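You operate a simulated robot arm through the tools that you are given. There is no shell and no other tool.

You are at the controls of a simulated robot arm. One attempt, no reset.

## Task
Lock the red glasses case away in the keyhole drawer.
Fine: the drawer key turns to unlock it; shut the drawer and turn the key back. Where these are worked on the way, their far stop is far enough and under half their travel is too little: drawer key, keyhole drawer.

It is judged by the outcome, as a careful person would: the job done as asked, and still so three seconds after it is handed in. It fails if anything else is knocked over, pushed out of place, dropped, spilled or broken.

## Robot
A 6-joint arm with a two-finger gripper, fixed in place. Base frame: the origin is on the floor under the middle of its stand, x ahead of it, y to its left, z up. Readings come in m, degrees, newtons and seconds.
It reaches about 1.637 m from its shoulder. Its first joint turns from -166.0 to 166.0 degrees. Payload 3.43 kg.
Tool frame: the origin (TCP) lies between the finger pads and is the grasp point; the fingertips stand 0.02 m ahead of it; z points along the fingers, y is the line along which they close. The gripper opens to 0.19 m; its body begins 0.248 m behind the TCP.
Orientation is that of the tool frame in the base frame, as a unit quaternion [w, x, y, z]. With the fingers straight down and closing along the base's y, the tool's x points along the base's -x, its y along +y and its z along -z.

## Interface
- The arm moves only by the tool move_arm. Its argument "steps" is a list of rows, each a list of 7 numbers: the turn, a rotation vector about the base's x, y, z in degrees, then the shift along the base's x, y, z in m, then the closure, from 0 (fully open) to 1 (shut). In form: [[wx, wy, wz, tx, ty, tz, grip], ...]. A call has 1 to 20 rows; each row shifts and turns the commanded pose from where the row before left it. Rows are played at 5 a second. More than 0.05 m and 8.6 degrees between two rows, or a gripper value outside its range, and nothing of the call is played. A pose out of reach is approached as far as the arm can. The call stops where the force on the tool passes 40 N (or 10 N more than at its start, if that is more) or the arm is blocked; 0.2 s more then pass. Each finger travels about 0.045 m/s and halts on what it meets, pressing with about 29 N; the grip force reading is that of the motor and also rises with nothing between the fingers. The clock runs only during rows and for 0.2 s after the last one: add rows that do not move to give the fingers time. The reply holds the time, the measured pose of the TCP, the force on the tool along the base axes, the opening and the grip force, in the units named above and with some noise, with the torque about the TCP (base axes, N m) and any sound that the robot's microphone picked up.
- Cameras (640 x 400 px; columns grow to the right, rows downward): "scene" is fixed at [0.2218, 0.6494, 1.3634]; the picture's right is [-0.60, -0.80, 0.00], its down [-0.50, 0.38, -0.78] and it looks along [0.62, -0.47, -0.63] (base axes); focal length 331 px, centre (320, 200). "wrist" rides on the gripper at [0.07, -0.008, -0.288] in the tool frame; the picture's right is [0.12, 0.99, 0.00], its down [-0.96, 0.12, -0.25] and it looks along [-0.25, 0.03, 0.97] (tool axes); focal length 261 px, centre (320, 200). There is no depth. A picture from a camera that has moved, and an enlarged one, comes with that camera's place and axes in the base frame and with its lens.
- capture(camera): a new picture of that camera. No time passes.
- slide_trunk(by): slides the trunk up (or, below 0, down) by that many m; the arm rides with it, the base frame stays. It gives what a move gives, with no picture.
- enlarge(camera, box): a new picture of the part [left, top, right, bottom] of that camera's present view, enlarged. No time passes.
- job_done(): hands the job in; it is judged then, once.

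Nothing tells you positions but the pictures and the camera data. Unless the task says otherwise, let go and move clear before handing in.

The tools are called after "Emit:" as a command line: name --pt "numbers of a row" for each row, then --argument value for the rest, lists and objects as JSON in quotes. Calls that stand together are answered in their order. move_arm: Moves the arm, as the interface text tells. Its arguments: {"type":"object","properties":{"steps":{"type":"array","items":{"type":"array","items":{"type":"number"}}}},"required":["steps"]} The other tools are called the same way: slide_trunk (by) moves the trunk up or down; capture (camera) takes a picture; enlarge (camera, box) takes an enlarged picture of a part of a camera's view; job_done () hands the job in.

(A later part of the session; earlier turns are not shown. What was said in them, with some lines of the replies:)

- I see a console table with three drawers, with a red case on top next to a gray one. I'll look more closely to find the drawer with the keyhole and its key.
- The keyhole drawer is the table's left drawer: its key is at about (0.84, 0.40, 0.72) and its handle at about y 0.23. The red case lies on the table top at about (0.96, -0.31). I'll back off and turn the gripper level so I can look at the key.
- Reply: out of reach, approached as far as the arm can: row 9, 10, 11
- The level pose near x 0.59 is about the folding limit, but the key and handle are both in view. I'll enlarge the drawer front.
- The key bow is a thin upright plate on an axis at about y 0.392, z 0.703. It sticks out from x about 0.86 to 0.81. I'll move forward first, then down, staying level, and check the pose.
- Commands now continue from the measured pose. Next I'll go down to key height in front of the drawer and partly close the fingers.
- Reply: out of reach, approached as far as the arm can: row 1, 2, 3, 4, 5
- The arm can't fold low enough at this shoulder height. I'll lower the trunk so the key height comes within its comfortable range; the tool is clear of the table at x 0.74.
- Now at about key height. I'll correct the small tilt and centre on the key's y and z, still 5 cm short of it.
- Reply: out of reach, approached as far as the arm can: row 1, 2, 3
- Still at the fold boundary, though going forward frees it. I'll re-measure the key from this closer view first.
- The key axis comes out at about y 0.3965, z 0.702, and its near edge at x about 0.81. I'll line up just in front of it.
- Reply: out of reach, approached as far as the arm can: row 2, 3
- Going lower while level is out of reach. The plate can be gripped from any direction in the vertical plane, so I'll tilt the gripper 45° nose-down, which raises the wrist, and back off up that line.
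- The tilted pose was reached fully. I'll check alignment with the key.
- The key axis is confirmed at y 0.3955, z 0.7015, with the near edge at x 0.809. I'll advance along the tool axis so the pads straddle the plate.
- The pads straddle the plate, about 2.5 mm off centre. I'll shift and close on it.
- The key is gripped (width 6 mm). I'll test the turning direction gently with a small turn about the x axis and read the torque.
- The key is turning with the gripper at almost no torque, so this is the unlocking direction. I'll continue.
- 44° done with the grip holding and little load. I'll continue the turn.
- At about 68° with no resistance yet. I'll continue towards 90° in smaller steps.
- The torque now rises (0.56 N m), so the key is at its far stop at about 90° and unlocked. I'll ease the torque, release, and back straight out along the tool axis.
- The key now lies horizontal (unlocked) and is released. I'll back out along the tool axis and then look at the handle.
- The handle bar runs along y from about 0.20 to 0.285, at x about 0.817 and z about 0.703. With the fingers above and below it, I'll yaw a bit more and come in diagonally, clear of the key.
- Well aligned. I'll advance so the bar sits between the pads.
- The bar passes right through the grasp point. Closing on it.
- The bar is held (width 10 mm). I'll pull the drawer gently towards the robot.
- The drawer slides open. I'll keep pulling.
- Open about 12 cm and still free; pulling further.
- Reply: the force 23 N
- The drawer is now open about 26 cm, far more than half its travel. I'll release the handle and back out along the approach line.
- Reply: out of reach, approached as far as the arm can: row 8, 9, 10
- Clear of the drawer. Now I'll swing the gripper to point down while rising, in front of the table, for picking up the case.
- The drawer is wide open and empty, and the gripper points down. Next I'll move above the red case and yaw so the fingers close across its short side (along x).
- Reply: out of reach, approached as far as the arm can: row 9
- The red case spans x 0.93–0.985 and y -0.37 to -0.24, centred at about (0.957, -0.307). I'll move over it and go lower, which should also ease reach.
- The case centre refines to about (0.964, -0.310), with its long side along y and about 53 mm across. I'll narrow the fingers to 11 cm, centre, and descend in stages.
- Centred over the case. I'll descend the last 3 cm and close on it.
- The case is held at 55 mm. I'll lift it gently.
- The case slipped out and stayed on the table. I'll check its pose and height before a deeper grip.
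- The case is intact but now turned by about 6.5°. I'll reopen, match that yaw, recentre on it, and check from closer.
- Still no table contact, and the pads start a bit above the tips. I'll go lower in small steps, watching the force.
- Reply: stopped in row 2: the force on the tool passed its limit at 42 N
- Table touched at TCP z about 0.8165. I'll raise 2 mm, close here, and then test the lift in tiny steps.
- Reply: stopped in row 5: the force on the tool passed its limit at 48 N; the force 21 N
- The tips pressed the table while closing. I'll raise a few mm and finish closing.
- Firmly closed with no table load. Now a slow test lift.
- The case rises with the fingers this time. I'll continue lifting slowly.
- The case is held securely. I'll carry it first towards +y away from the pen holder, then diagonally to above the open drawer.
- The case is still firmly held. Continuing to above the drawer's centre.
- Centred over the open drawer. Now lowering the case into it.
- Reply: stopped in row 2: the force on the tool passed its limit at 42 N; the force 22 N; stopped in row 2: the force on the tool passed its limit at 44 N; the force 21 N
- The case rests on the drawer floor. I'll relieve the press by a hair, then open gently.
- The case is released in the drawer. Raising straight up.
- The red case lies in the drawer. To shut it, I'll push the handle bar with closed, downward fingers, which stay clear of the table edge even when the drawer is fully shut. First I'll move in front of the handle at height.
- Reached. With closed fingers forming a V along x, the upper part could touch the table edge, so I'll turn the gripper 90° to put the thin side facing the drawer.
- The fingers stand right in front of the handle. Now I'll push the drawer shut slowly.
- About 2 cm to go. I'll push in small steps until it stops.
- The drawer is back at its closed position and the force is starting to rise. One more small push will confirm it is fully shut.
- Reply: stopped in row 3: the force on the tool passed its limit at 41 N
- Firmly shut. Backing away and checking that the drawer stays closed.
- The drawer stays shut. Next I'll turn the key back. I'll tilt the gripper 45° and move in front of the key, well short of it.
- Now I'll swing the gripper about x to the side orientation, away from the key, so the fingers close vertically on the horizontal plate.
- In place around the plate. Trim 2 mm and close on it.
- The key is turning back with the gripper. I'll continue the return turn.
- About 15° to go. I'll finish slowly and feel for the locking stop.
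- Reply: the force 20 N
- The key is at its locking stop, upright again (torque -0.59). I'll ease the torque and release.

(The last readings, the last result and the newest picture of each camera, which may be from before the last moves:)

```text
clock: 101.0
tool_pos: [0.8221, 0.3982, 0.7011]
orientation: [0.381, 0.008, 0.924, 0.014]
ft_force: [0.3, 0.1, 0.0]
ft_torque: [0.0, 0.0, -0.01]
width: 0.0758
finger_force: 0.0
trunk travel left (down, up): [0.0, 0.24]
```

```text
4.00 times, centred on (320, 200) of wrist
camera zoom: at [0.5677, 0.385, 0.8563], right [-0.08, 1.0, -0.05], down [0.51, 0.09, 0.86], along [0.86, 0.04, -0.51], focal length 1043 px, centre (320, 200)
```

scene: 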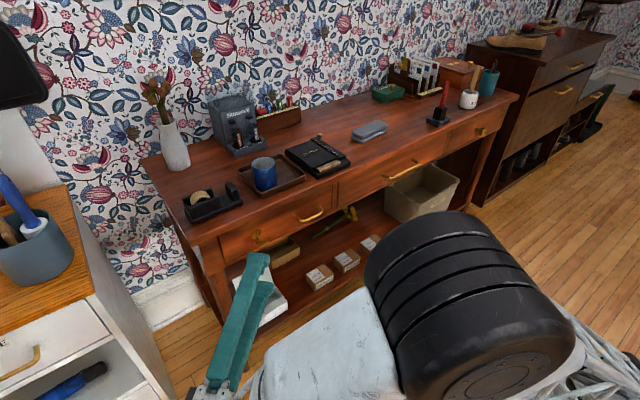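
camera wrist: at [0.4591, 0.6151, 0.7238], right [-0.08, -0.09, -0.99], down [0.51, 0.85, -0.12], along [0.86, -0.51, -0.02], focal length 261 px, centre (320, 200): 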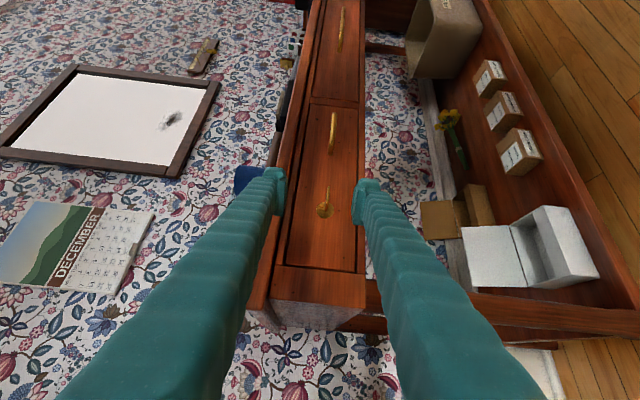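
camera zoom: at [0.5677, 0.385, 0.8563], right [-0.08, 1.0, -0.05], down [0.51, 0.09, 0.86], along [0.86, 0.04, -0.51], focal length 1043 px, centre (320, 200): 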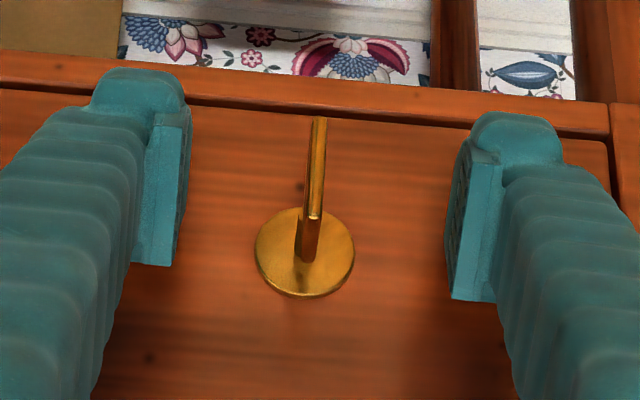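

The key is upright, as it was at the start. Backing out and moving clear.

Emit:
move_arm --pt "0 0 0 -0.02 0 0.02 0.6" --pt "0 0 0 -0.025 0 0.025 0.6" --pt "0 0 0 -0.025 0 0.025 0.6" --pt "0 0 0 -0.025 0 0.025 0.6" --pt "0 0 0 -0.02 0 0.03 0.6" --pt "0 5 0 0 -0.02 0.04 0.6" --pt "0 5 0 0 -0.03 0.04 0.6" --pt "0 5 0 0 -0.03 0.04 0.6" --pt "0 0 0 0 0 0 0.6"

Emit:
capture --camera "scene"

Emit:
capture --camera "wrist"

Emit:
enlarge --camera "scene" --box '[200, 170, 360, 270]'

```text
clock: 103.0
tool_pos: [0.7067, 0.3162, 0.9464]
orientation: [0.257, 0.01, 0.966, 0.012]
ft_force: [-0.1, -0.1, -0.1]
ft_torque: [0.02, 0.03, -0.01]
width: 0.0762
finger_force: 0.0
trunk travel left (down, up): [0.0, 0.24]
```

```text
taken
```

scene: 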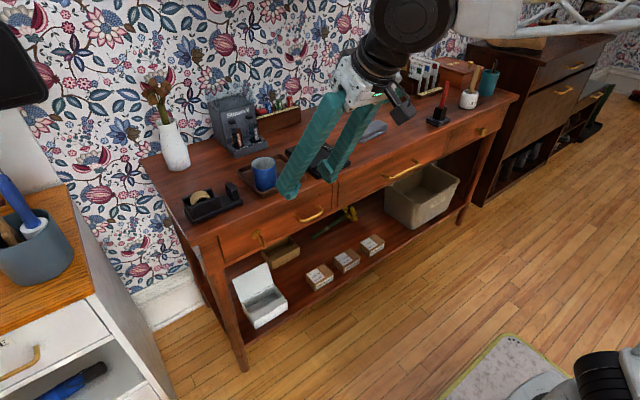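

```text
taken
camera wrist: at [0.5009, 0.3038, 1.1617], right [-0.09, 1.0, -0.03], down [0.71, 0.09, 0.7], along [0.69, 0.04, -0.72], focal length 261 px, centre (320, 200)
```

wrist: 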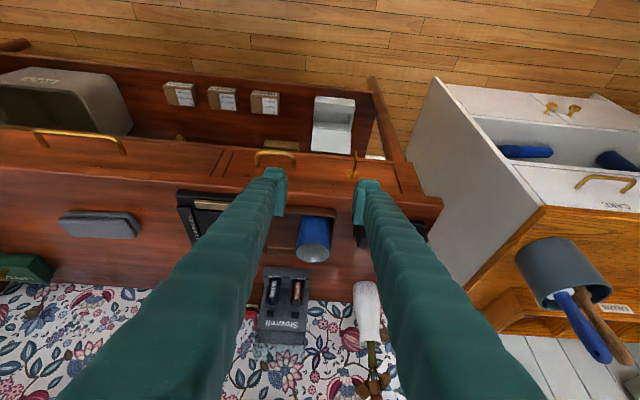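

```text
4.00 times, centred on (280, 220) of scene
camera zoom: at [0.2218, 0.6494, 1.3634], right [-0.6, -0.8, 0.0], down [-0.5, 0.38, -0.78], along [0.62, -0.47, -0.63], focal length 1325 px, centre (480, 120)
```

zoom: 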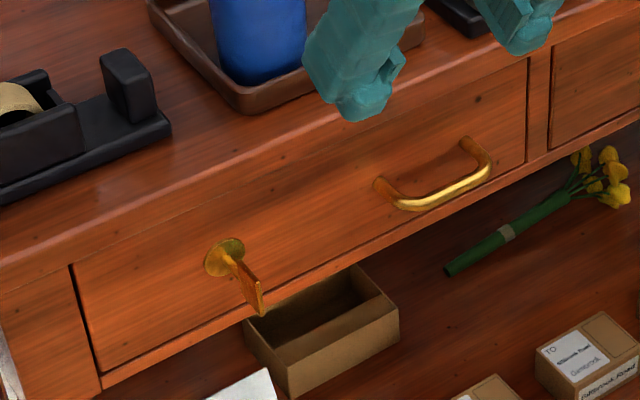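

The drawer is shut, the key is back upright and everything else is where it was. I'll move the arm a bit further clear and take a last look.

Emit:
move_arm --pt "0 0 0 -0.03 0 0.02 0.6" --pt "0 0 0 -0.03 0 0.02 0.6" --pt "0 0 0 0 0 0.02 0.6" --pt "0 0 0 0 0 0 0.6"

Emit:
capture --camera "scene"

```text
clock: 104.0
tool_pos: [0.648, 0.3167, 1.0087]
orientation: [0.258, 0.01, 0.966, 0.013]
ft_force: [0.0, 0.1, 0.0]
ft_torque: [0.01, 0.01, 0.0]
width: 0.076
finger_force: 0.1
trunk travel left (down, up): [0.0, 0.24]
```

```text
taken
```

scene: 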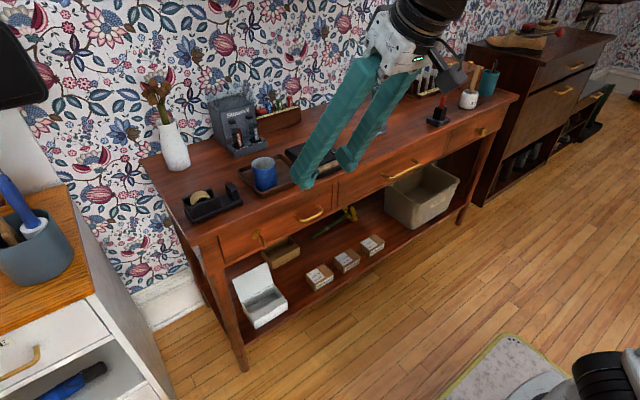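

The red case is in the keyhole drawer, the drawer is shut, the key is turned back to its stop, and the arm is clear. I'm handing the job in.

Emit:
job_done

```text
The job is handed in.
```

The red glasses case is locked in the keyhole drawer. The drawer is pushed fully shut and the key is turned back to its locking stop. I didn't tug the drawer afterwards to test the lock.

- **Key:** it turned about 90° to unlock. It turned back the same amount until I felt the stop, and it now stands upright as it did at the start.
- **Drawer:** I opened it about 26 cm, set the case flat on the drawer floor, and pushed the drawer in until it stopped moving.
- **One slip:** on my first try at picking up the case, it slid out of the fingers. It stayed on the table, turned by a few degrees, and the second, lower grip held.
- **Everything else:** in the last pictures nothing else looks moved or knocked over. The gripper is open and the arm is clear of the table.
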